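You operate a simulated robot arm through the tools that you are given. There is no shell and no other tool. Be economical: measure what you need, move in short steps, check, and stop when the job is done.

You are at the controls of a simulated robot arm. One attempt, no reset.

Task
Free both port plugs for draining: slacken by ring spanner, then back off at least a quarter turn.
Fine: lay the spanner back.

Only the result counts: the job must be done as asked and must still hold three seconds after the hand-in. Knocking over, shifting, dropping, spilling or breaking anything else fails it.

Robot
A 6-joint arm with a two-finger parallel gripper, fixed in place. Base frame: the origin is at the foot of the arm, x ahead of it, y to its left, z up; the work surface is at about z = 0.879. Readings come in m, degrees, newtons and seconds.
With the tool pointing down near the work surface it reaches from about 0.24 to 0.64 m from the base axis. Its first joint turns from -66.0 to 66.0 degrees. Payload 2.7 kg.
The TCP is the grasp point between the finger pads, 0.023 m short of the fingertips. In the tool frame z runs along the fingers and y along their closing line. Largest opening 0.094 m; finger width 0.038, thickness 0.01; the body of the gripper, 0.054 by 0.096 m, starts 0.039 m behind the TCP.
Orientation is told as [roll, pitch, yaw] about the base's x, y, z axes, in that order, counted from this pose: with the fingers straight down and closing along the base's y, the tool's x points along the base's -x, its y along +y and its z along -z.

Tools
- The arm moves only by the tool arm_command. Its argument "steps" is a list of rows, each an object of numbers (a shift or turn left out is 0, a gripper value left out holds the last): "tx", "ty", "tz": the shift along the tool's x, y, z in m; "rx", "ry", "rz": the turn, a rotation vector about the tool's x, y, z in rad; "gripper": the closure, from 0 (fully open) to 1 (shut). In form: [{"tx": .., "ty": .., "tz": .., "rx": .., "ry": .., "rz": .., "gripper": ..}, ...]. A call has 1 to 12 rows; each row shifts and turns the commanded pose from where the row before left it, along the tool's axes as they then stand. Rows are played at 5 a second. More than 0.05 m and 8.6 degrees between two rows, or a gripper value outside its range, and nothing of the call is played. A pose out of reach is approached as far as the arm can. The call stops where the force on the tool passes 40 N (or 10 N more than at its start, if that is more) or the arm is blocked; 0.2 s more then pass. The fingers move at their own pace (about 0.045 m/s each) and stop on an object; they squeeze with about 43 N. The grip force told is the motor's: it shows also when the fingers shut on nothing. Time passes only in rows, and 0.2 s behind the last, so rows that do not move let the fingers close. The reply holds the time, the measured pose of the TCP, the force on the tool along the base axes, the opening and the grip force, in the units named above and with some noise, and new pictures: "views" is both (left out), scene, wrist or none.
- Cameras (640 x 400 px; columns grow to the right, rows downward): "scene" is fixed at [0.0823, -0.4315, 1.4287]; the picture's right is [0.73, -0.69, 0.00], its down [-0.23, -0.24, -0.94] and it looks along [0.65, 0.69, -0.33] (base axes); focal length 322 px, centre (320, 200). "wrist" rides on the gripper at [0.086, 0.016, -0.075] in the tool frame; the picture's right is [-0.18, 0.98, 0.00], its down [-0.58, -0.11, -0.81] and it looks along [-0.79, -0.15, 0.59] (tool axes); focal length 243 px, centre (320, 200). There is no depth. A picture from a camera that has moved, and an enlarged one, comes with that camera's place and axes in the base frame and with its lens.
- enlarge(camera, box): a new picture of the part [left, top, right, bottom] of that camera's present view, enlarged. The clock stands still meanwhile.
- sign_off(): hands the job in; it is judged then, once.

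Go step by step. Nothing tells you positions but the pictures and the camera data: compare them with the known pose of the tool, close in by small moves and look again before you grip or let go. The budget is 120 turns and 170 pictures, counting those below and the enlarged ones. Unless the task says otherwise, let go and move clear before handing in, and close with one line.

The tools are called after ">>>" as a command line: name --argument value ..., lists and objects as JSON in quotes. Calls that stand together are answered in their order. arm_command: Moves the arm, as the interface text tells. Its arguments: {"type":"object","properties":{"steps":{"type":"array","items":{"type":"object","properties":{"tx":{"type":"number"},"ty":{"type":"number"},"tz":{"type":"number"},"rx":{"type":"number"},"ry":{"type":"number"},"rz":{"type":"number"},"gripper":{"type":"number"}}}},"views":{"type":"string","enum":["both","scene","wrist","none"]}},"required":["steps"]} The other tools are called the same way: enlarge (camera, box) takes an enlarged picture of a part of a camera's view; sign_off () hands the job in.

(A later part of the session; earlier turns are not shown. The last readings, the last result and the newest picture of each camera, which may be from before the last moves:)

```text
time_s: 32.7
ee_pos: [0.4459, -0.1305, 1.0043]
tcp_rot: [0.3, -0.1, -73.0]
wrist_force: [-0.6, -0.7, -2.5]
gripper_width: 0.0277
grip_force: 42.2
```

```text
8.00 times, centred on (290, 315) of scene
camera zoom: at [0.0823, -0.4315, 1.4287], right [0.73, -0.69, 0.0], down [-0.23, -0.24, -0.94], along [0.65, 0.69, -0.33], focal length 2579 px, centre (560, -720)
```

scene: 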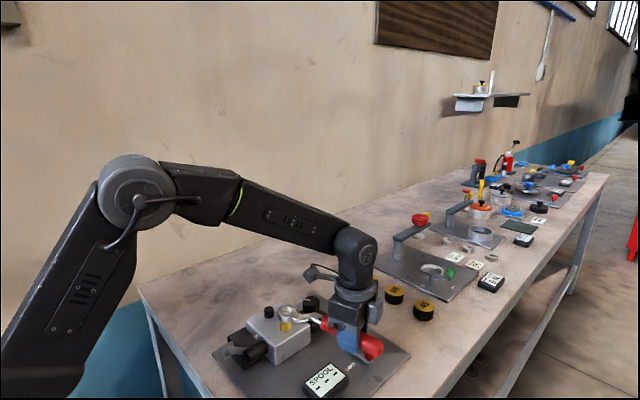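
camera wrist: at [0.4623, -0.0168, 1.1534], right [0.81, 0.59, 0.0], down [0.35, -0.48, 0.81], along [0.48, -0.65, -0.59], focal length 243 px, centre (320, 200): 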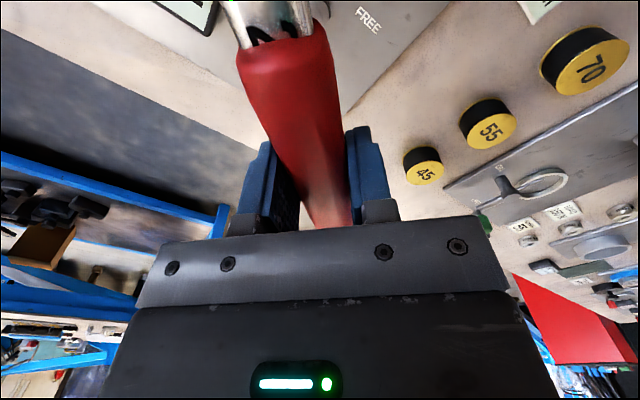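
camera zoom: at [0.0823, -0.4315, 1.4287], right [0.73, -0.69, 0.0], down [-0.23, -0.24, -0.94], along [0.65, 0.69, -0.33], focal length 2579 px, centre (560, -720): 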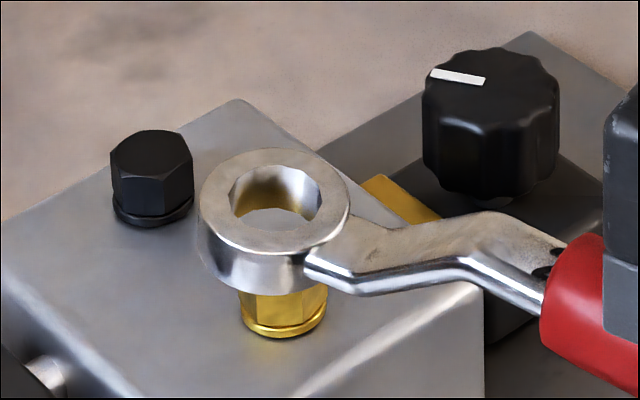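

>>> arm_command --steps '[{"tx": 0.0003, "ty": 0.0028}, {"tz": 0.005}, {}]' --views "none"

>>> enlarge --camera "scene" --box '[250, 290, 330, 340]'

```text
time_s: 33.5
ee_pos: [0.4487, -0.1274, 0.998]
tcp_rot: [0.2, 0.0, -73.0]
wrist_force: [-0.5, 0.0, -2.9]
gripper_width: 0.0275
grip_force: 43.3
```

```text
8.00 times, centred on (290, 315) of scene
camera zoom: at [0.0823, -0.4315, 1.4287], right [0.73, -0.69, 0.0], down [-0.23, -0.24, -0.94], along [0.65, 0.69, -0.33], focal length 2579 px, centre (560, -720)
```

zoom: 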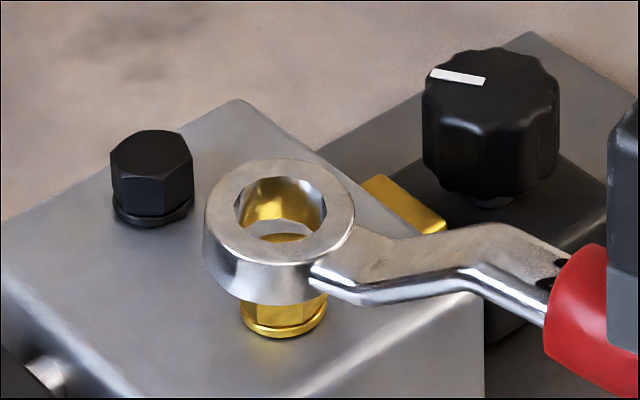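

Well aligned now. I'll lower onto the yellow plug.

>>> arm_command --steps '[{"tz": 0.004}, {"tz": 0.004}, {"tz": 0.003}, {}]' --views "none"

>>> enlarge --camera "scene" --box '[250, 290, 330, 340]'

```text
time_s: 34.5
ee_pos: [0.4484, -0.1306, 0.9873]
tcp_rot: [0.3, 0.0, -73.1]
wrist_force: [0.5, 0.7, -3.7]
gripper_width: 0.028
grip_force: 42.2
```

```text
8.00 times, centred on (290, 315) of scene
camera zoom: at [0.0823, -0.4315, 1.4287], right [0.73, -0.69, 0.0], down [-0.23, -0.24, -0.94], along [0.65, 0.69, -0.33], focal length 2579 px, centre (560, -720)
```

zoom: 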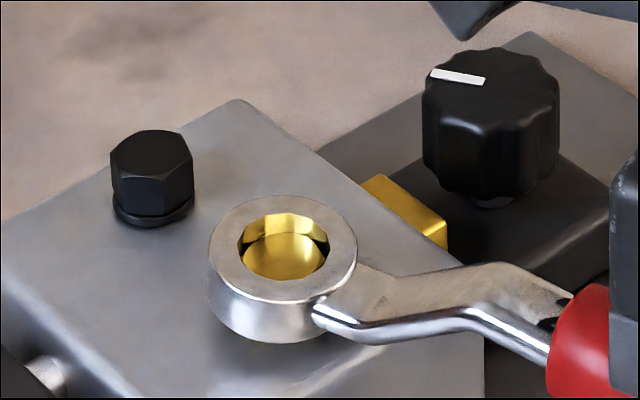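

It is seated on the yellow plug. I'll start counter-clockwise.

>>> arm_command --steps '[{"tz": 0.0015}, {"tx": 0.0005, "ty": 0.0128, "rz": -0.0873}, {"tx": 0.0005, "ty": 0.0128, "rz": -0.0873}, {"tx": 0.0005, "ty": 0.0128, "rz": -0.0873}, {"tx": 0.0005, "ty": 0.0128, "rz": -0.0873}, {"tx": 0.0005, "ty": 0.0128, "rz": -0.0873}]' --views "scene"

>>> enlarge --camera "scene" --box '[250, 290, 330, 340]'

```text
time_s: 35.9
ee_pos: [0.5047, -0.0983, 0.9856]
tcp_rot: [0.3, -0.1, -47.9]
wrist_force: [0.2, -0.8, -3.4]
gripper_width: 0.0278
grip_force: 43.5
```

scene: 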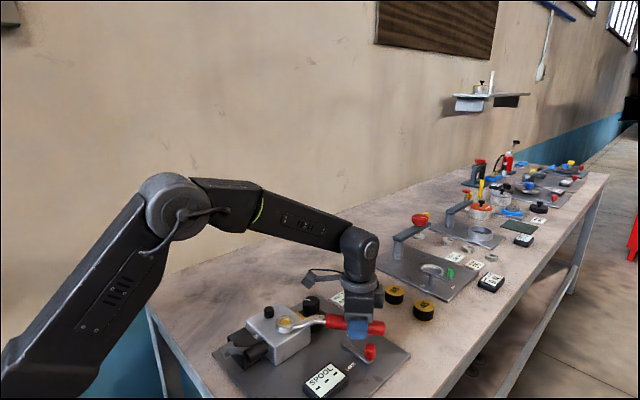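

```text
8.00 times, centred on (290, 315) of scene
camera zoom: at [0.0823, -0.4315, 1.4287], right [0.73, -0.69, 0.0], down [-0.23, -0.24, -0.94], along [0.65, 0.69, -0.33], focal length 2579 px, centre (560, -720)
```

zoom: 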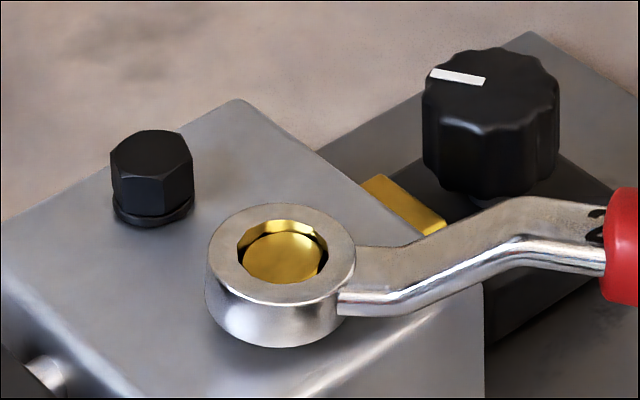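

The force is almost zero, so I'll check closely whether the plug is turning.

>>> enlarge --camera "scene" --box '[272, 310, 304, 330]'

```text
16.00 times, centred on (288, 320) of scene
camera zoom: at [0.0823, -0.4315, 1.4287], right [0.73, -0.69, 0.0], down [-0.23, -0.24, -0.94], along [0.65, 0.69, -0.33], focal length 5158 px, centre (832, -1720)
```

zoom: 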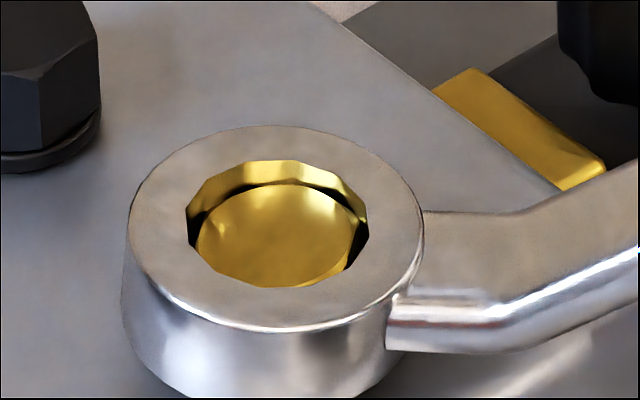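

>>> arm_command --steps '[{"tz": -0.01}, {"tz": -0.01}, {"tz": -0.02}, {}]' --views "none"

>>> enlarge --camera "scene" --box '[254, 300, 318, 340]'

```text
time_s: 36.9
ee_pos: [0.5034, -0.0985, 1.0253]
tcp_rot: [0.2, -0.1, -48.0]
wrist_force: [-0.6, 0.0, -2.5]
gripper_width: 0.0278
grip_force: 42.7
```

```text
10.00 times, centred on (286, 320) of scene
camera zoom: at [0.0823, -0.4315, 1.4287], right [0.73, -0.69, 0.0], down [-0.23, -0.24, -0.94], along [0.65, 0.69, -0.33], focal length 3224 px, centre (660, -1000)
```

zoom: 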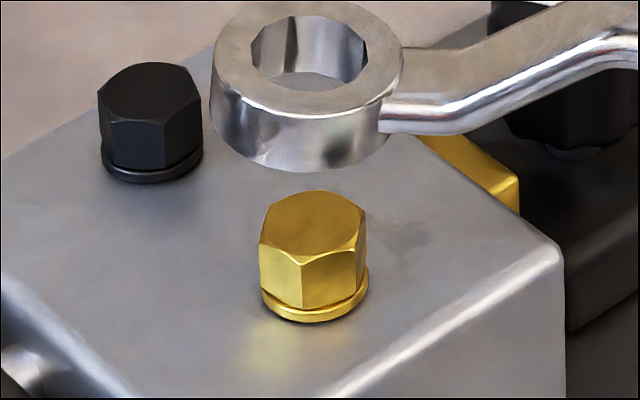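

The yellow plug has rotated by about 22°, so it's working and already loose. I'll lower back on and continue to about -13°.

>>> arm_command --steps '[{"tz": 0.015}, {"tz": 0.015}, {"tz": 0.01}, {}, {"tx": 0.0005, "ty": 0.0128, "rz": -0.0873}, {"tx": 0.0005, "ty": 0.0128, "rz": -0.0873}, {"tx": 0.0005, "ty": 0.0128, "rz": -0.0873}, {"tx": 0.0005, "ty": 0.0128, "rz": -0.0873}, {"tx": 0.0005, "ty": 0.0128, "rz": -0.0873}, {"tx": 0.0005, "ty": 0.0128, "rz": -0.0873}]' --views "none"

>>> enlarge --camera "scene" --box '[240, 285, 352, 355]'

```text
time_s: 39.1
ee_pos: [0.5467, -0.0337, 0.9845]
tcp_rot: [0.1, -0.1, -17.9]
wrist_force: [-0.7, 0.2, -2.8]
gripper_width: 0.0279
grip_force: 43.0
```

```text
5.71 times, centred on (296, 320) of scene
camera zoom: at [0.0823, -0.4315, 1.4287], right [0.73, -0.69, 0.0], down [-0.23, -0.24, -0.94], along [0.65, 0.69, -0.33], focal length 1842 px, centre (457, -486)
```

zoom: 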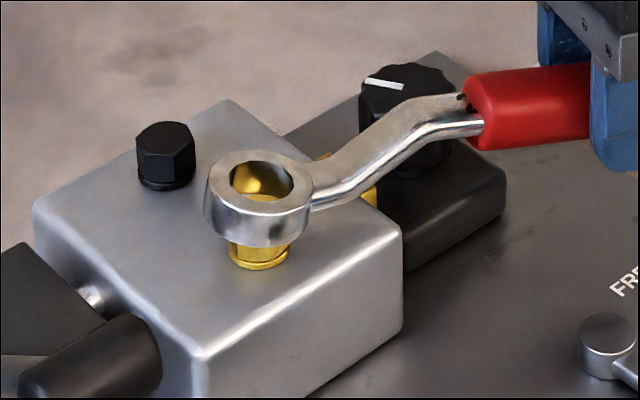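

The ring is riding high: it didn't re-engage and the spanner seems to have tilted in the grip. I'll lift and inspect.

>>> arm_command --steps '[{"tz": -0.02}, {"tz": -0.03}, {"tz": -0.03}, {}]' --views "both"

>>> enlarge --camera "scene" --box '[240, 255, 400, 355]'

```text
time_s: 40.1
ee_pos: [0.5448, -0.0359, 1.0652]
tcp_rot: [0.0, -0.1, -18.1]
wrist_force: [0.5, -0.2, -3.5]
gripper_width: 0.0279
grip_force: 42.5
camera wrist: at [0.4686, 0.0076, 1.1416], right [0.48, 0.88, 0.0], down [0.52, -0.28, 0.81], along [0.71, -0.39, -0.59], focal length 243 px, centre (320, 200)
```

scene: 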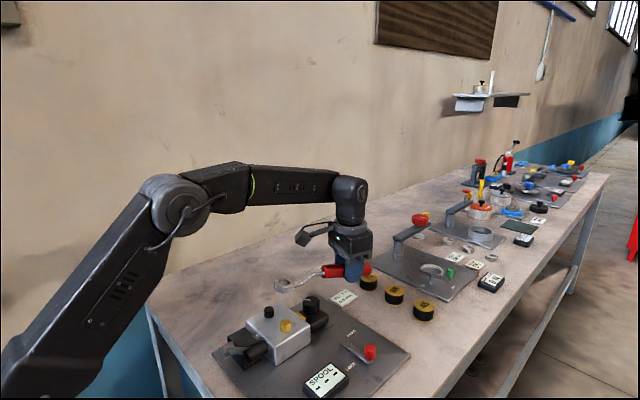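
wrist: 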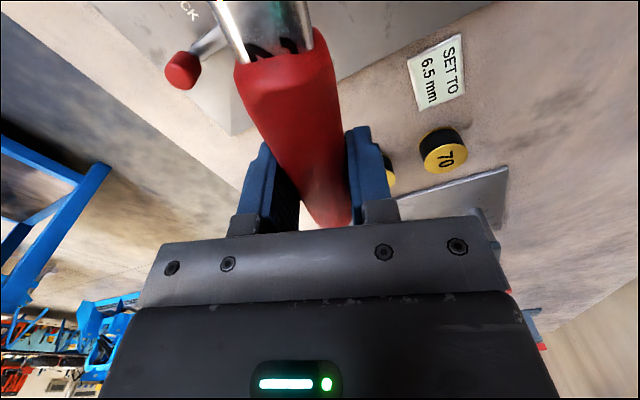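

```text
4.00 times, centred on (320, 305) of scene
camera zoom: at [0.0823, -0.4315, 1.4287], right [0.73, -0.69, 0.0], down [-0.23, -0.24, -0.94], along [0.65, 0.69, -0.33], focal length 1289 px, centre (320, -220)
```

zoom: 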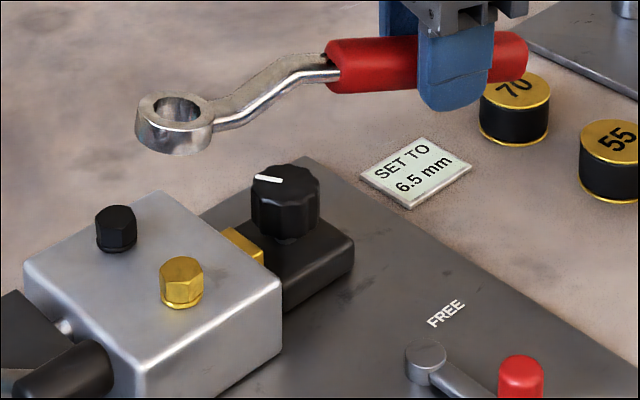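

>>> enlarge --camera "scene" --box '[254, 300, 318, 340]'

```text
10.00 times, centred on (286, 320) of scene
camera zoom: at [0.0823, -0.4315, 1.4287], right [0.73, -0.69, 0.0], down [-0.23, -0.24, -0.94], along [0.65, 0.69, -0.33], focal length 3224 px, centre (660, -1000)
```

zoom: 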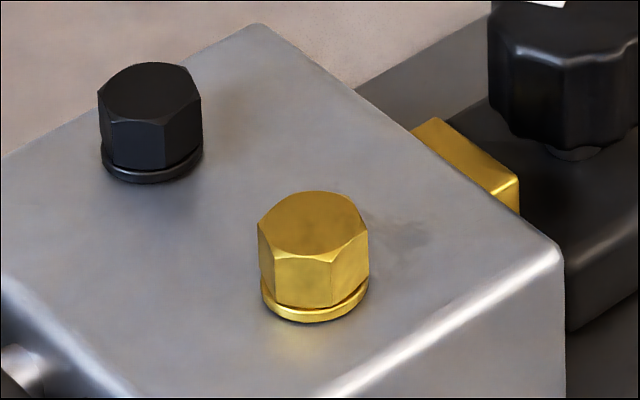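

The yellow plug has turned about 50° so far, dragged the last part. The spanner's ring end is tilted up by about 4°. I'll arc back to about -76° and tilt the tool to level the ring.

>>> arm_command --steps '[{"tx": 0.0016, "ty": -0.0217, "rz": 0.1484}, {"tx": 0.0016, "ty": -0.0217, "rz": 0.1484}, {"tx": 0.0016, "ty": -0.0217, "rz": 0.1484}, {"tx": 0.0016, "ty": -0.0217, "rz": 0.1484}, {"tx": 0.0016, "ty": -0.0217, "rz": 0.1484}, {"tx": 0.0016, "ty": -0.0217, "rz": 0.1484}, {"tx": 0.0013, "ty": -0.0191, "rz": 0.1309}, {"ry": -0.0375}, {"ry": -0.0375}, {}]' --views "scene"

>>> enlarge --camera "scene" --box '[240, 270, 400, 370]'

```text
time_s: 42.3
ee_pos: [0.4388, -0.1312, 1.0655]
tcp_rot: [0.2, -4.4, -76.5]
wrist_force: [-0.4, 0.0, -3.3]
gripper_width: 0.0275
grip_force: 42.6
```

scene: 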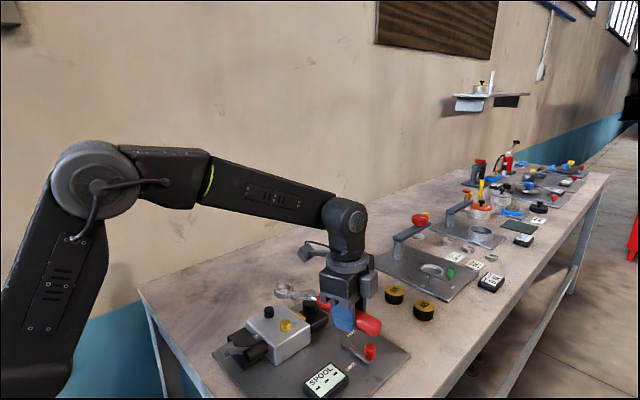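

```text
4.00 times, centred on (320, 320) of scene
camera zoom: at [0.0823, -0.4315, 1.4287], right [0.73, -0.69, 0.0], down [-0.23, -0.24, -0.94], along [0.65, 0.69, -0.33], focal length 1289 px, centre (320, -280)
```

zoom: 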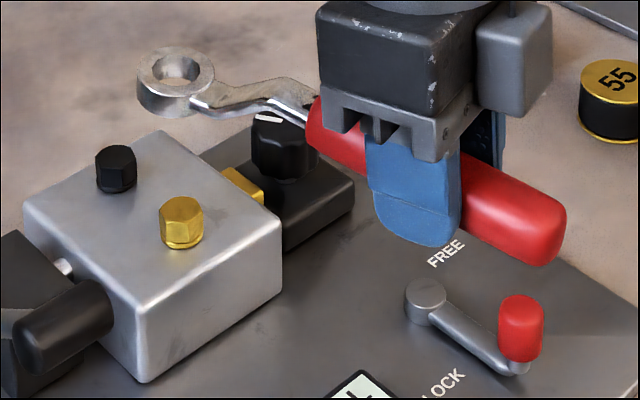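

The ring is level again and close to over the plug. I'll lower vertically to hover.

>>> arm_command --steps '[{"tx": 0.0025, "tz": 0.0327}, {"tx": 0.0021, "tz": 0.0279}, {}]' --views "none"

>>> enlarge --camera "scene" --box '[250, 290, 330, 340]'

```text
time_s: 43.1
ee_pos: [0.4392, -0.1328, 1.0044]
tcp_rot: [0.2, -4.3, -76.5]
wrist_force: [0.0, -0.2, -3.5]
gripper_width: 0.0279
grip_force: 43.5
```

```text
8.00 times, centred on (290, 315) of scene
camera zoom: at [0.0823, -0.4315, 1.4287], right [0.73, -0.69, 0.0], down [-0.23, -0.24, -0.94], along [0.65, 0.69, -0.33], focal length 2579 px, centre (560, -720)
```

zoom: 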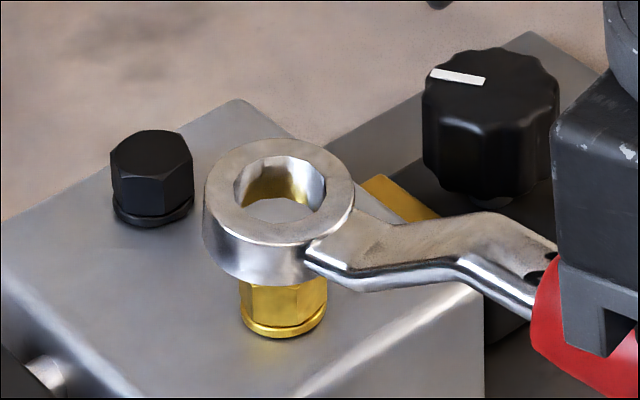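

Aligned. I'll lower gently.

>>> arm_command --steps '[{"tx": 0.0005, "tz": 0.007}, {"tx": 0.0003, "tz": 0.004}, {"tx": 0.0003, "tz": 0.004}, {}]' --views "none"

>>> enlarge --camera "scene" --box '[254, 300, 318, 340]'

```text
time_s: 44.1
ee_pos: [0.4408, -0.131, 0.9909]
tcp_rot: [0.2, -4.3, -76.5]
wrist_force: [-0.5, 0.5, -3.3]
gripper_width: 0.0278
grip_force: 43.5
```

```text
10.00 times, centred on (286, 320) of scene
camera zoom: at [0.0823, -0.4315, 1.4287], right [0.73, -0.69, 0.0], down [-0.23, -0.24, -0.94], along [0.65, 0.69, -0.33], focal length 3224 px, centre (660, -1000)
```

zoom: 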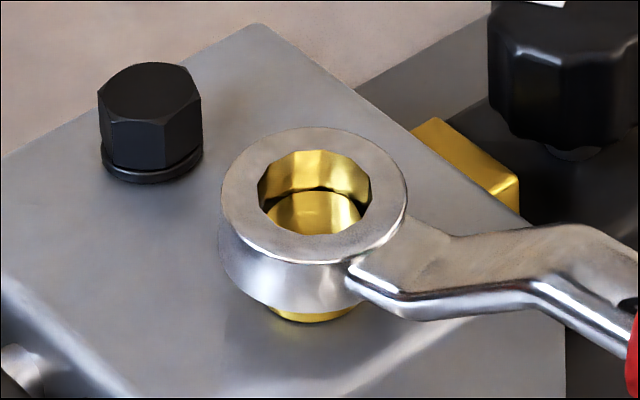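

>>> arm_command --steps '[{"tx": 0.0002, "tz": 0.003}, {"tx": 0.0002, "tz": 0.003}, {}]' --views "none"

>>> enlarge --camera "scene" --box '[254, 300, 318, 340]'

```text
time_s: 44.9
ee_pos: [0.4416, -0.1322, 0.9852]
tcp_rot: [0.2, -4.3, -76.5]
wrist_force: [-0.8, 0.1, -3.1]
gripper_width: 0.0277
grip_force: 43.1
```

```text
10.00 times, centred on (286, 320) of scene
camera zoom: at [0.0823, -0.4315, 1.4287], right [0.73, -0.69, 0.0], down [-0.23, -0.24, -0.94], along [0.65, 0.69, -0.33], focal length 3224 px, centre (660, -1000)
```

zoom: 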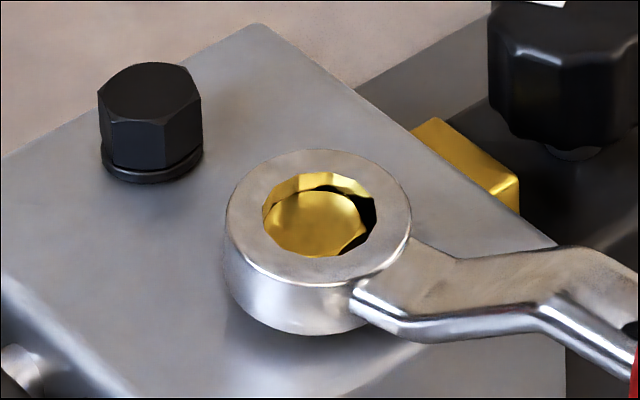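

Seated. I'll sweep counter-clockwise about the vertical.

>>> arm_command --steps '[{"tx": 0.0005, "ty": 0.0128, "rx": -0.0065, "rz": -0.087}, {"tx": 0.0005, "ty": 0.0128, "rx": -0.0065, "rz": -0.087}, {"tx": 0.0005, "ty": 0.0128, "rx": -0.0065, "rz": -0.087}, {"tx": 0.0005, "ty": 0.0128, "rx": -0.0065, "rz": -0.087}, {"tx": 0.0005, "ty": 0.0128, "rx": -0.0065, "rz": -0.087}, {"tx": 0.0005, "ty": 0.0128, "rx": -0.0065, "rz": -0.087}]' --views "none"

>>> enlarge --camera "scene" --box '[254, 300, 318, 340]'

```text
time_s: 46.3
ee_pos: [0.5085, -0.0949, 0.9837]
tcp_rot: [0.0, -4.2, -46.4]
wrist_force: [-11.2, 8.8, -5.1]
gripper_width: 0.0278
grip_force: 42.7
```

```text
10.00 times, centred on (286, 320) of scene
camera zoom: at [0.082, -0.4312, 1.4288], right [0.73, -0.69, 0.0], down [-0.22, -0.24, -0.94], along [0.65, 0.69, -0.33], focal length 3224 px, centre (660, -1000)
```

zoom: 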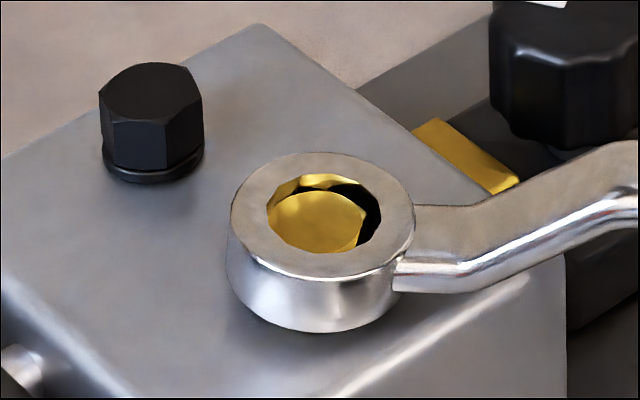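

>>> arm_command --steps '[{"tx": 0.002}, {"tx": 0.0007, "ty": 0.0128, "rx": -0.0065, "rz": -0.087}, {"tx": 0.0007, "ty": 0.0128, "rx": -0.0065, "rz": -0.087}, {"tx": 0.0007, "ty": 0.0128, "rx": -0.0065, "rz": -0.087}, {"tx": 0.0007, "ty": 0.0128, "rx": -0.0065, "rz": -0.087}, {"tx": 0.0007, "ty": 0.0128, "rx": -0.0065, "rz": -0.087}, {"tx": 0.0007, "ty": 0.0128, "rx": -0.0065, "rz": -0.087}]' --views "none"

>>> enlarge --camera "scene" --box '[254, 300, 318, 340]'

```text
time_s: 47.9
ee_pos: [0.5468, -0.0293, 0.9829]
tcp_rot: [0.1, -4.5, -16.5]
wrist_force: [5.8, -1.6, -0.8]
gripper_width: 0.0275
grip_force: 43.3
```

```text
10.00 times, centred on (286, 320) of scene
camera zoom: at [0.0824, -0.4315, 1.4287], right [0.73, -0.69, 0.0], down [-0.23, -0.24, -0.94], along [0.65, 0.69, -0.33], focal length 3224 px, centre (660, -1000)
```

zoom: 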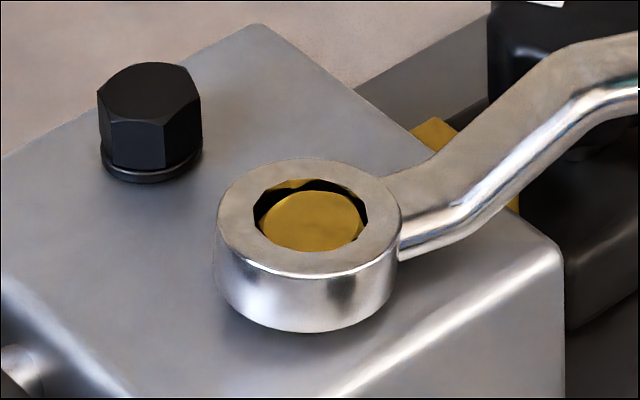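

I'll lift off vertically and verify the yellow hex angle.

>>> arm_command --steps '[{"tx": -0.0004, "tz": -0.006}, {"tx": -0.0011, "tz": -0.015}, {"tx": -0.0022, "tz": -0.03}, {"tx": -0.0022, "tz": -0.03}, {}]' --views "none"

>>> enlarge --camera "scene" --box '[254, 300, 318, 340]'

>>> enlarge --camera "scene" --box '[240, 255, 400, 355]'

```text
time_s: 49.1
ee_pos: [0.5458, -0.0283, 1.0666]
tcp_rot: [-0.1, -4.4, -16.5]
wrist_force: [-0.5, 0.7, -3.8]
gripper_width: 0.0277
grip_force: 42.9
```

```text
10.00 times, centred on (286, 320) of scene
camera zoom: at [0.0823, -0.4315, 1.4287], right [0.73, -0.69, 0.0], down [-0.23, -0.24, -0.94], along [0.65, 0.69, -0.33], focal length 3224 px, centre (660, -1000)
```

zoom: 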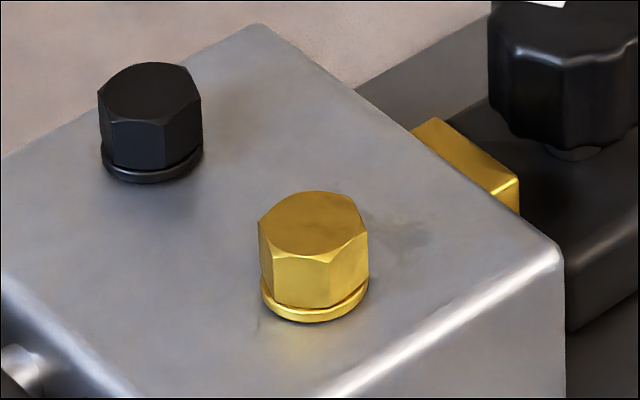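

```text
4.00 times, centred on (320, 305) of scene
camera zoom: at [0.0823, -0.4315, 1.4287], right [0.73, -0.69, 0.0], down [-0.23, -0.24, -0.94], along [0.65, 0.69, -0.33], focal length 1289 px, centre (320, -220)
```

zoom: 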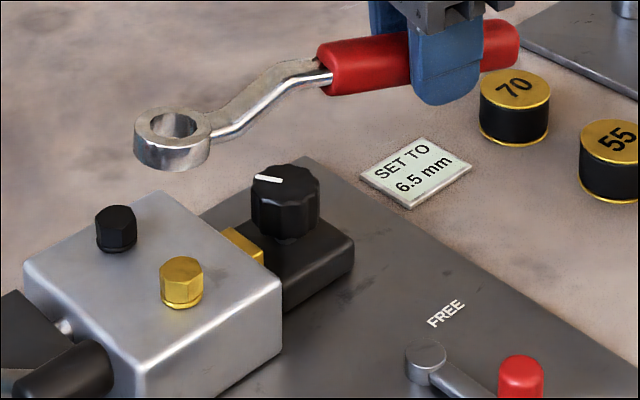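

The corner angle fits a further ~60° turn, but that reading is ambiguous modulo 60°. I'll reseat at -76° for one more partial stroke of about 40°, which confirms engagement without ambiguity and adds margin.

>>> arm_command --steps '[{"tx": 0.0016, "ty": -0.0217, "rx": 0.0111, "rz": 0.148}, {"tx": 0.0016, "ty": -0.0217, "rx": 0.0111, "rz": 0.148}, {"tx": 0.0016, "ty": -0.0217, "rx": 0.0111, "rz": 0.148}, {"tx": 0.0016, "ty": -0.0217, "rx": 0.0111, "rz": 0.148}, {"tx": 0.0016, "ty": -0.0217, "rx": 0.0111, "rz": 0.148}, {"tx": 0.0016, "ty": -0.0217, "rx": 0.0111, "rz": 0.148}, {"tx": 0.0016, "ty": -0.0217, "rx": 0.0111, "rz": 0.148}, {"tx": 0.0025, "tz": 0.0327}, {"tx": 0.0021, "tz": 0.0279}, {}]' --views "none"

>>> enlarge --camera "scene" --box '[250, 290, 330, 340]'

```text
time_s: 51.3
ee_pos: [0.4397, -0.1301, 1.0032]
tcp_rot: [0.1, -4.4, -76.1]
wrist_force: [0.3, 0.3, -2.8]
gripper_width: 0.0276
grip_force: 43.1
```

```text
8.00 times, centred on (290, 315) of scene
camera zoom: at [0.0823, -0.4315, 1.4287], right [0.73, -0.69, 0.0], down [-0.23, -0.24, -0.94], along [0.65, 0.69, -0.33], focal length 2579 px, centre (560, -720)
```

zoom: 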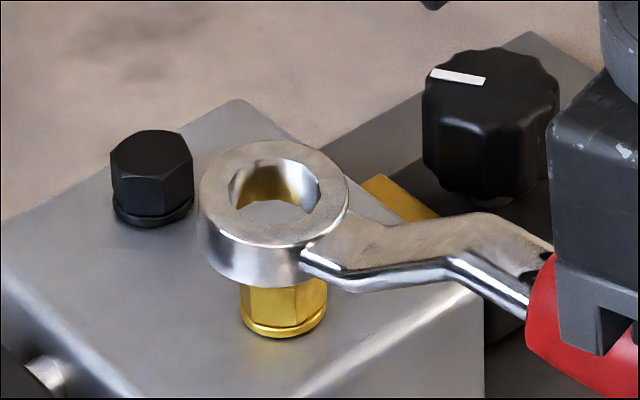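

>>> arm_command --steps '[{"tx": -0.0018, "ty": -0.0004}, {"tx": 0.0005, "tz": 0.007}, {"tx": 0.0003, "tz": 0.004}, {}]' --views "none"

>>> enlarge --camera "scene" --box '[254, 300, 318, 340]'

```text
time_s: 52.3
ee_pos: [0.4392, -0.1319, 0.9908]
tcp_rot: [0.1, -4.4, -76.1]
wrist_force: [1.9, -1.1, -3.7]
gripper_width: 0.0279
grip_force: 43.1
```

```text
10.00 times, centred on (286, 320) of scene
camera zoom: at [0.0823, -0.4315, 1.4287], right [0.73, -0.69, 0.0], down [-0.23, -0.24, -0.94], along [0.65, 0.69, -0.33], focal length 3224 px, centre (660, -1000)
```

zoom: 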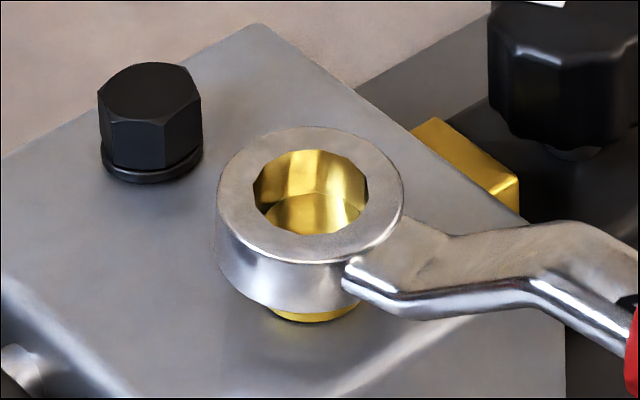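

>>> arm_command --steps '[{"tx": -0.0006, "ty": 0.0005}, {"tx": 0.0002, "tz": 0.003}, {"tx": 0.0002, "tz": 0.003}, {}]' --views "none"

>>> enlarge --camera "scene" --box '[254, 300, 318, 340]'

```text
time_s: 53.3
ee_pos: [0.4405, -0.132, 0.9857]
tcp_rot: [0.1, -4.3, -76.1]
wrist_force: [2.6, 9.9, 1.3]
gripper_width: 0.0274
grip_force: 43.3
```

```text
10.00 times, centred on (286, 320) of scene
camera zoom: at [0.0823, -0.4312, 1.4288], right [0.73, -0.69, 0.0], down [-0.23, -0.24, -0.94], along [0.65, 0.69, -0.33], focal length 3224 px, centre (660, -1000)
```

zoom: 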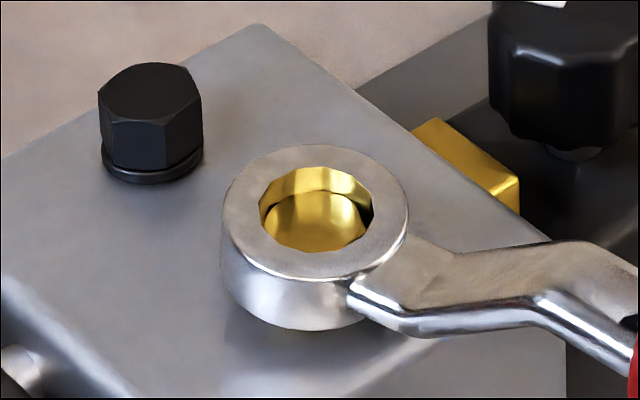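

Seated. I'll ease slightly and sweep 40°.

>>> arm_command --steps '[{"tx": 0.0012}, {"tx": 0.0006, "ty": 0.0128, "rx": -0.0065, "rz": -0.087}, {"tx": 0.0006, "ty": 0.0128, "rx": -0.0065, "rz": -0.087}, {"tx": 0.0006, "ty": 0.0128, "rx": -0.0065, "rz": -0.087}, {"tx": 0.0006, "ty": 0.0128, "rx": -0.0065, "rz": -0.087}, {"tx": 0.0006, "ty": 0.0128, "rx": -0.0065, "rz": -0.087}, {"tx": 0.0006, "ty": 0.0128, "rx": -0.0065, "rz": -0.087}, {"tx": 0.0006, "ty": 0.0128, "rx": -0.0065, "rz": -0.087}, {"tx": 0.0006, "ty": 0.0128, "rx": -0.0065, "rz": -0.087}, {}]' --views "none"

>>> enlarge --camera "scene" --box '[254, 300, 318, 340]'

```text
time_s: 55.5
ee_pos: [0.5216, -0.0783, 0.9841]
tcp_rot: [-0.2, -4.2, -36.3]
wrist_force: [-19.7, -23.3, -7.4]
gripper_width: 0.0291
grip_force: 42.8
```

```text
10.00 times, centred on (286, 320) of scene
camera zoom: at [0.0818, -0.4321, 1.4285], right [0.73, -0.69, 0.0], down [-0.22, -0.24, -0.95], along [0.65, 0.69, -0.33], focal length 3224 px, centre (660, -1000)
```

zoom: 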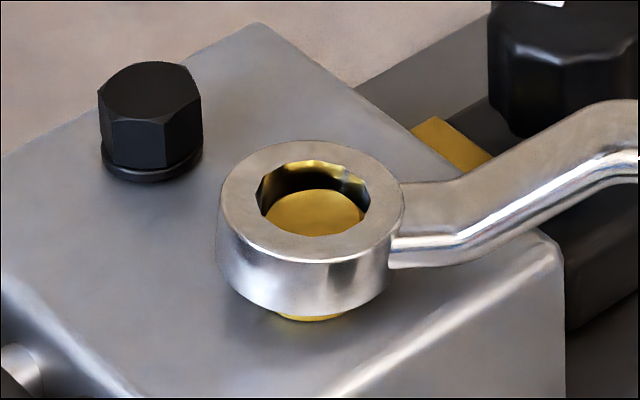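

Resistance has jumped to about 30 N tangential. The plug may have reached its travel stop, so I'll back off slightly, lift and look.

>>> arm_command --steps '[{"tx": 0.0005, "ty": -0.0077, "rx": 0.0039, "rz": 0.0522}, {"tx": 0.0004, "ty": -0.0051, "rx": 0.0026, "rz": 0.0348}, {}]' --views "none"

>>> enlarge --camera "scene" --box '[254, 300, 318, 340]'

```text
time_s: 56.3
ee_pos: [0.5132, -0.0852, 0.9864]
tcp_rot: [0.2, -4.5, -41.3]
wrist_force: [-8.9, -15.6, -2.9]
gripper_width: 0.0285
grip_force: 43.5
```

```text
10.00 times, centred on (286, 320) of scene
camera zoom: at [0.082, -0.4319, 1.4286], right [0.73, -0.69, 0.0], down [-0.22, -0.24, -0.95], along [0.65, 0.69, -0.33], focal length 3224 px, centre (660, -1000)
```

zoom: 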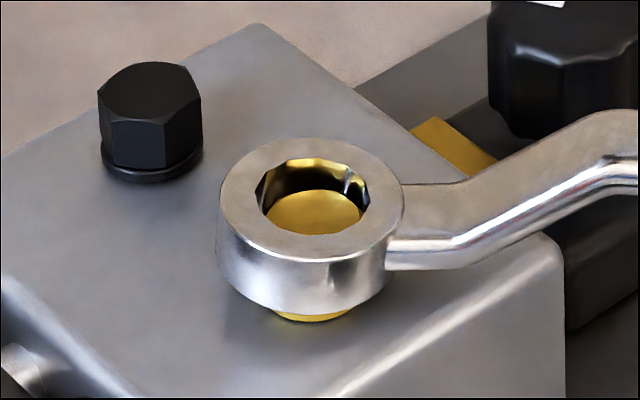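

>>> arm_command --steps '[{"tx": 0.0005, "ty": -0.0077, "rx": 0.0039, "rz": 0.0522}, {"tx": -0.0004, "tz": -0.005}, {"tx": -0.0008, "tz": -0.01}, {"tx": -0.002, "tz": -0.03}, {"tx": -0.002, "tz": -0.03}, {}]' --views "both"

>>> enlarge --camera "scene" --box '[254, 300, 318, 340]'

>>> enlarge --camera "scene" --box '[240, 255, 400, 355]'

```text
time_s: 57.7
ee_pos: [0.5099, -0.0911, 1.0608]
tcp_rot: [0.1, -4.4, -44.1]
wrist_force: [-0.3, 0.5, -3.0]
gripper_width: 0.0278
grip_force: 43.0
camera wrist: at [0.4561, -0.0141, 1.1293], right [0.82, 0.58, 0.02], down [0.3, -0.44, 0.85], along [0.5, -0.69, -0.53], focal length 243 px, centre (320, 200)
```

scene: 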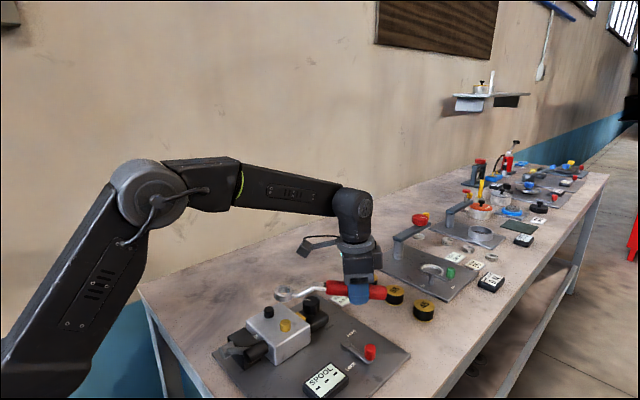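
wrist: 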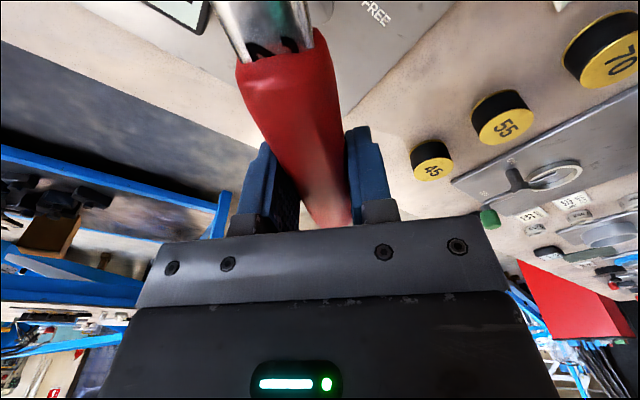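

```text
10.00 times, centred on (286, 320) of scene
camera zoom: at [0.0823, -0.4315, 1.4287], right [0.73, -0.69, 0.0], down [-0.23, -0.24, -0.94], along [0.65, 0.69, -0.33], focal length 3224 px, centre (660, -1000)
```

zoom: 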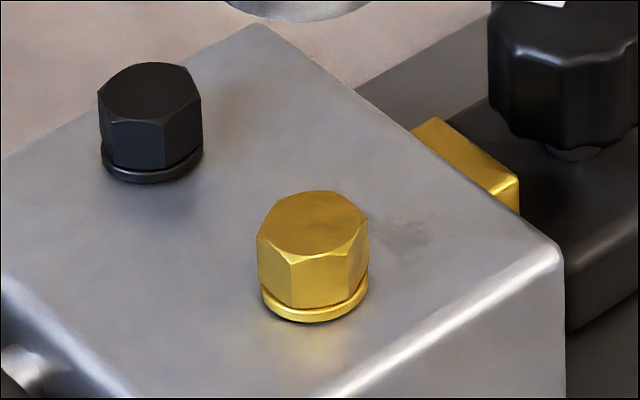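

```text
4.00 times, centred on (320, 305) of scene
camera zoom: at [0.0823, -0.4315, 1.4287], right [0.73, -0.69, 0.0], down [-0.23, -0.24, -0.94], along [0.65, 0.69, -0.33], focal length 1289 px, centre (320, -220)
```

zoom: 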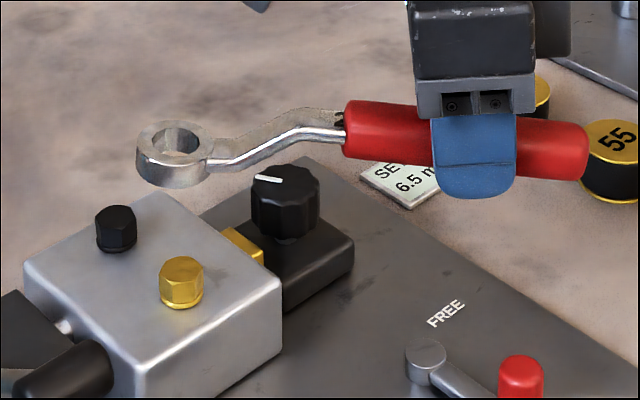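

The plug has now moved another ~16° before stopping hard, which fits roughly 128° in total and a travel stop. I'll lay the spanner back first, then use the freed fingers to double-check the yellow plug. Moving towards the spanner's old spot.

>>> arm_command --steps '[{"tx": -0.0022, "tz": -0.03}, {"rx": -0.0111, "rz": -0.148}, {"rx": -0.0111, "rz": -0.148}, {"rx": -0.0111, "rz": -0.148}, {"rx": -0.0111, "rz": -0.148}, {"rx": -0.0111, "rz": -0.148}, {"rx": -0.0021, "rz": -0.0278}, {"tx": 0.0047, "ty": 0.043}, {"tx": 0.0047, "ty": 0.043}, {"tx": 0.0047, "ty": 0.043}, {"tx": 0.0047, "ty": 0.043}]' --views "none"

>>> arm_command --steps '[{"tx": 0.0047, "ty": 0.043}, {"tx": 0.0047, "ty": 0.043}, {"tx": 0.0047, "ty": 0.043}, {"tx": 0.003, "tz": 0.04}, {"tx": 0.003, "tz": 0.04}, {}]' --views "both"

>>> enlarge --camera "scene" --box '[190, 240, 330, 328]'

```text
time_s: 60.1
ee_pos: [0.4904, 0.0826, 1.0901]
tcp_rot: [0.0, -4.4, 0.0]
wrist_force: [0.7, 1.0, -3.3]
gripper_width: 0.0277
grip_force: 43.2
```

```text
time_s: 61.5
ee_pos: [0.476, 0.213, 1.0101]
tcp_rot: [0.0, -4.4, 0.0]
wrist_force: [0.0, 0.3, -2.2]
gripper_width: 0.0279
grip_force: 43.2
camera wrist: at [0.3855, 0.2302, 1.078], right [0.18, 0.98, 0.01], down [0.52, -0.11, 0.85], along [0.84, -0.15, -0.53], focal length 243 px, centre (320, 200)
```

scene: 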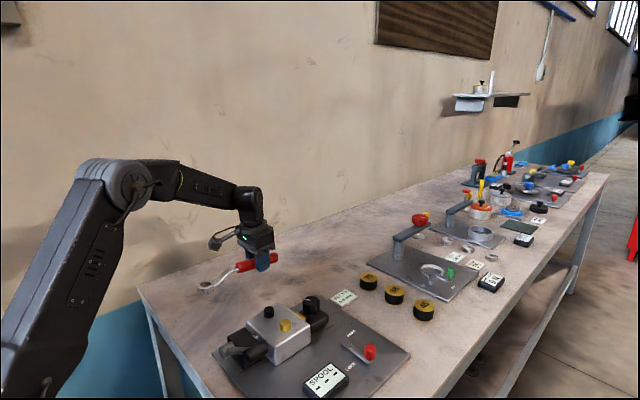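
wrist: 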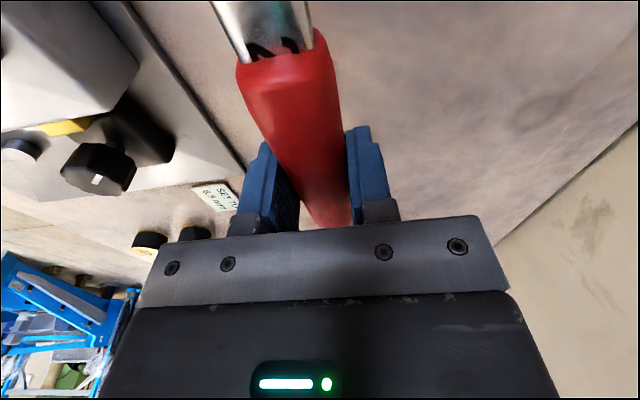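

```text
4.55 times, centred on (260, 284) of scene
camera zoom: at [0.0823, -0.4314, 1.4287], right [0.73, -0.69, 0.0], down [-0.23, -0.24, -0.94], along [0.65, 0.69, -0.33], focal length 1465 px, centre (593, -182)
```

zoom: 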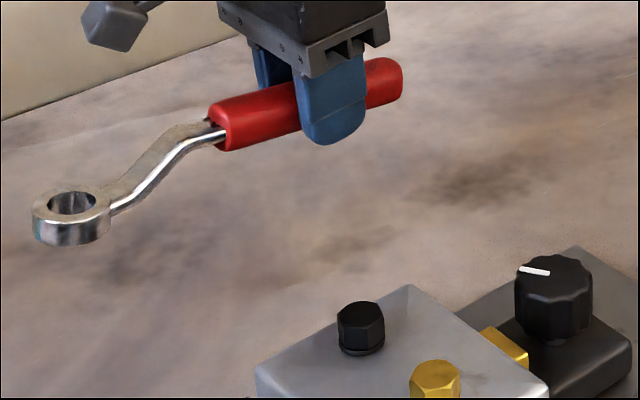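

The spanner is level over its old place. Lowering.

>>> arm_command --steps '[{"tx": 0.003, "tz": 0.04}, {"tx": 0.0025, "tz": 0.032}, {"tx": 0.0003, "tz": 0.004}, {"tx": 0.0002, "tz": 0.002}, {}]' --views "none"

>>> enlarge --camera "scene" --box '[195, 260, 307, 330]'

```text
time_s: 62.7
ee_pos: [0.4767, 0.2112, 0.9308]
tcp_rot: [0.0, -4.3, 0.0]
wrist_force: [0.4, 0.0, -3.5]
gripper_width: 0.0279
grip_force: 42.8
```

```text
5.71 times, centred on (251, 295) of scene
camera zoom: at [0.0823, -0.4314, 1.4287], right [0.73, -0.69, 0.0], down [-0.23, -0.24, -0.94], along [0.65, 0.69, -0.33], focal length 1842 px, centre (714, -343)
```

zoom: 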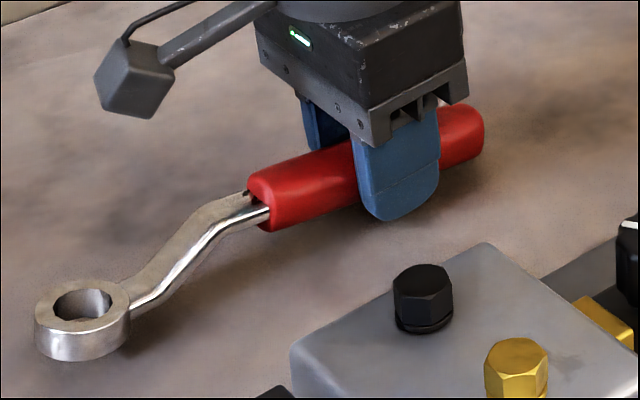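

>>> arm_command --steps '[{"tx": 0.0001, "tz": 0.002}, {"tx": 0.0001, "tz": 0.0015}, {"tx": 0.0001, "tz": 0.0012}, {}]' --views "none"

>>> enlarge --camera "scene" --box '[195, 260, 307, 330]'

```text
time_s: 63.7
ee_pos: [0.4766, 0.2117, 0.9257]
tcp_rot: [-0.1, -4.4, -0.1]
wrist_force: [0.6, -0.4, -3.8]
gripper_width: 0.0279
grip_force: 43.7
```

```text
5.71 times, centred on (251, 295) of scene
camera zoom: at [0.0823, -0.4314, 1.4287], right [0.73, -0.69, 0.0], down [-0.23, -0.24, -0.94], along [0.65, 0.69, -0.33], focal length 1842 px, centre (714, -343)
```

zoom: 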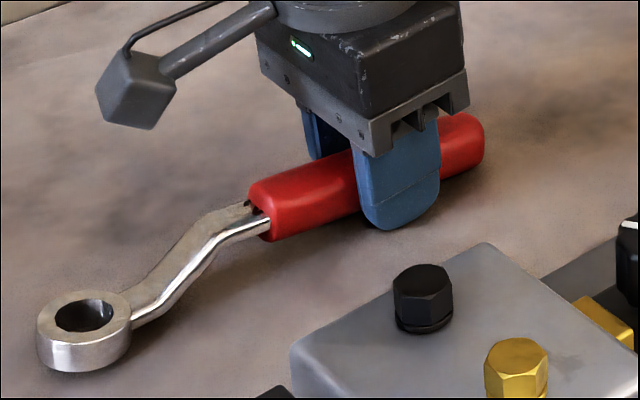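

Nearly touching. I'll go about 1.5 mm more, then open.

>>> arm_command --steps '[{"tx": 0.0001, "tz": 0.0015}, {}, {"gripper": 0.6}, {"gripper": 0.4}, {"gripper": 0.2}, {"gripper": 0.0}, {}, {}]' --views "none"

>>> enlarge --camera "scene" --box '[195, 260, 307, 330]'

```text
time_s: 65.5
ee_pos: [0.4765, 0.2111, 0.925]
tcp_rot: [-0.1, -4.5, 0.0]
wrist_force: [-1.5, 9.2, 11.7]
gripper_width: 0.0908
grip_force: 0.0
```

```text
5.71 times, centred on (251, 295) of scene
camera zoom: at [0.0821, -0.4313, 1.4288], right [0.73, -0.69, 0.0], down [-0.22, -0.24, -0.94], along [0.65, 0.69, -0.33], focal length 1842 px, centre (714, -343)
```

zoom: 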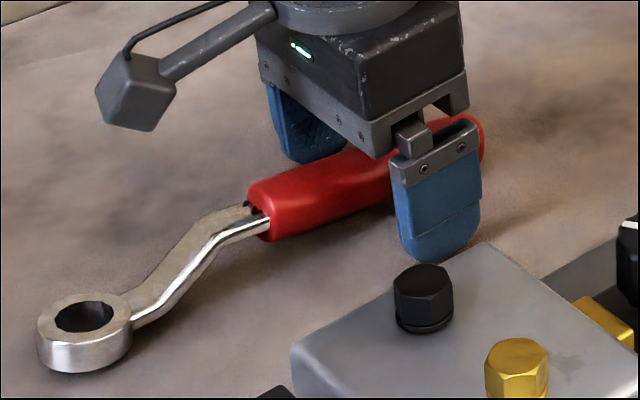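

The spanner is released, back in place. I'll lift clear, level the tool and go above the yellow plug with a narrowed opening for a finger check.

>>> arm_command --steps '[{"tx": -0.001, "tz": -0.015}, {"tx": -0.003, "tz": -0.04}, {"tx": -0.0035, "tz": -0.047}, {"ry": 0.0375}, {"ry": 0.0375, "gripper": 0.53}, {"tx": 0.014, "ty": -0.0401}, {"tx": 0.014, "ty": -0.0401}, {"tx": 0.014, "ty": -0.0401}, {"tx": 0.014, "ty": -0.0401}, {"tx": 0.014, "ty": -0.0401}]' --views "both"

>>> arm_command --steps '[{"rz": 0.131}, {"rz": 0.131}, {"rz": 0.131}, {"rz": 0.131}, {}]' --views "both"

>>> enlarge --camera "scene" --box '[230, 270, 342, 340]'

```text
time_s: 67.7
ee_pos: [0.4047, 0.0111, 1.0241]
tcp_rot: [0.0, -0.2, 0.0]
wrist_force: [0.1, -0.7, 0.5]
gripper_width: 0.0442
grip_force: 0.0
camera wrist: at [0.3207, 0.0284, 1.0983], right [0.18, 0.98, 0.0], down [0.58, -0.11, 0.81], along [0.79, -0.15, -0.59], focal length 243 px, centre (320, 200)
```

scene: 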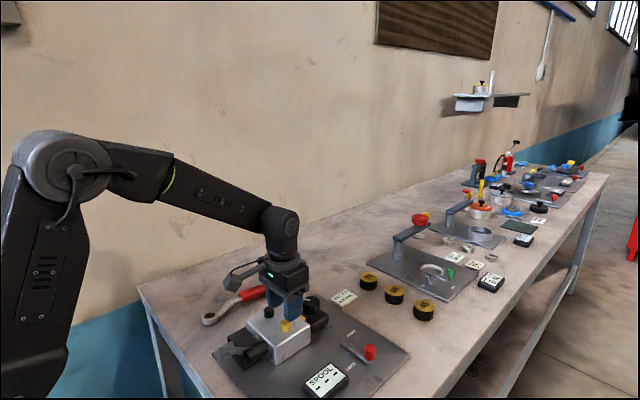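
wrist: 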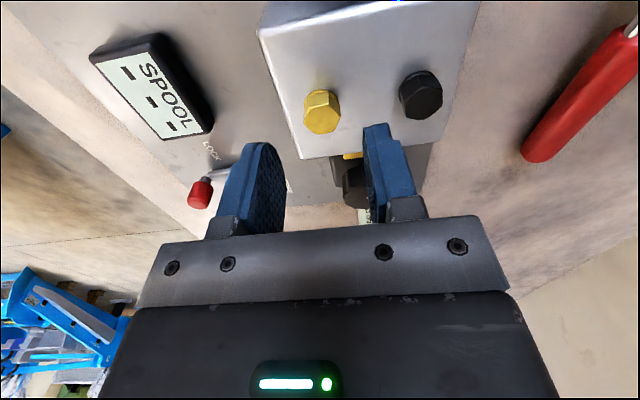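

```text
time_s: 68.9
ee_pos: [0.407, 0.0113, 1.0256]
tcp_rot: [0.0, -0.1, -30.2]
wrist_force: [0.5, -0.6, -0.4]
gripper_width: 0.0443
grip_force: 0.1
camera wrist: at [0.3401, 0.07, 1.1], right [0.65, 0.76, 0.0], down [0.45, -0.39, 0.81], along [0.61, -0.53, -0.59], focal length 243 px, centre (320, 200)
```

scene: 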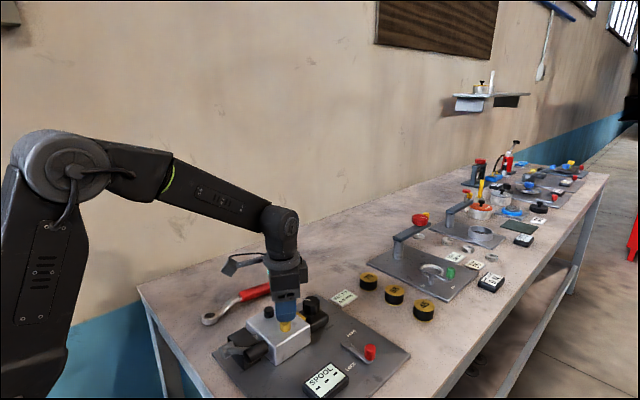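
wrist: 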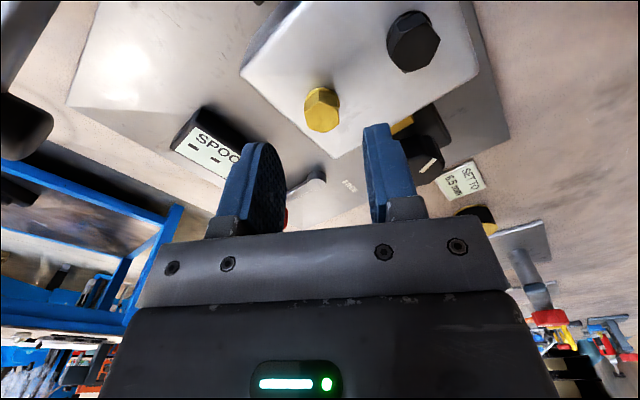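

```text
5.71 times, centred on (286, 305) of scene
camera zoom: at [0.0823, -0.4315, 1.4287], right [0.73, -0.69, 0.0], down [-0.23, -0.24, -0.94], along [0.65, 0.69, -0.33], focal length 1842 px, centre (514, -400)
```

zoom: 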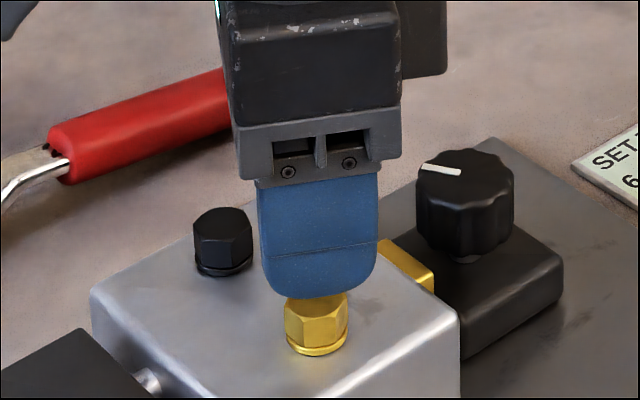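

>>> enlarge --camera "wrist" --box '[272, 70, 372, 133]'

```text
6.35 times, centred on (322, 102) of wrist
camera zoom: at [0.3401, 0.07, 1.1], right [0.65, 0.76, 0.0], down [0.45, -0.39, 0.81], along [0.61, -0.53, -0.59], focal length 1540 px, centre (307, 825)
```

zoom: 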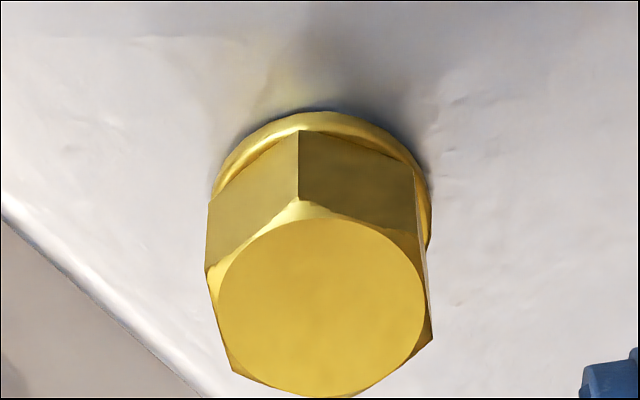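

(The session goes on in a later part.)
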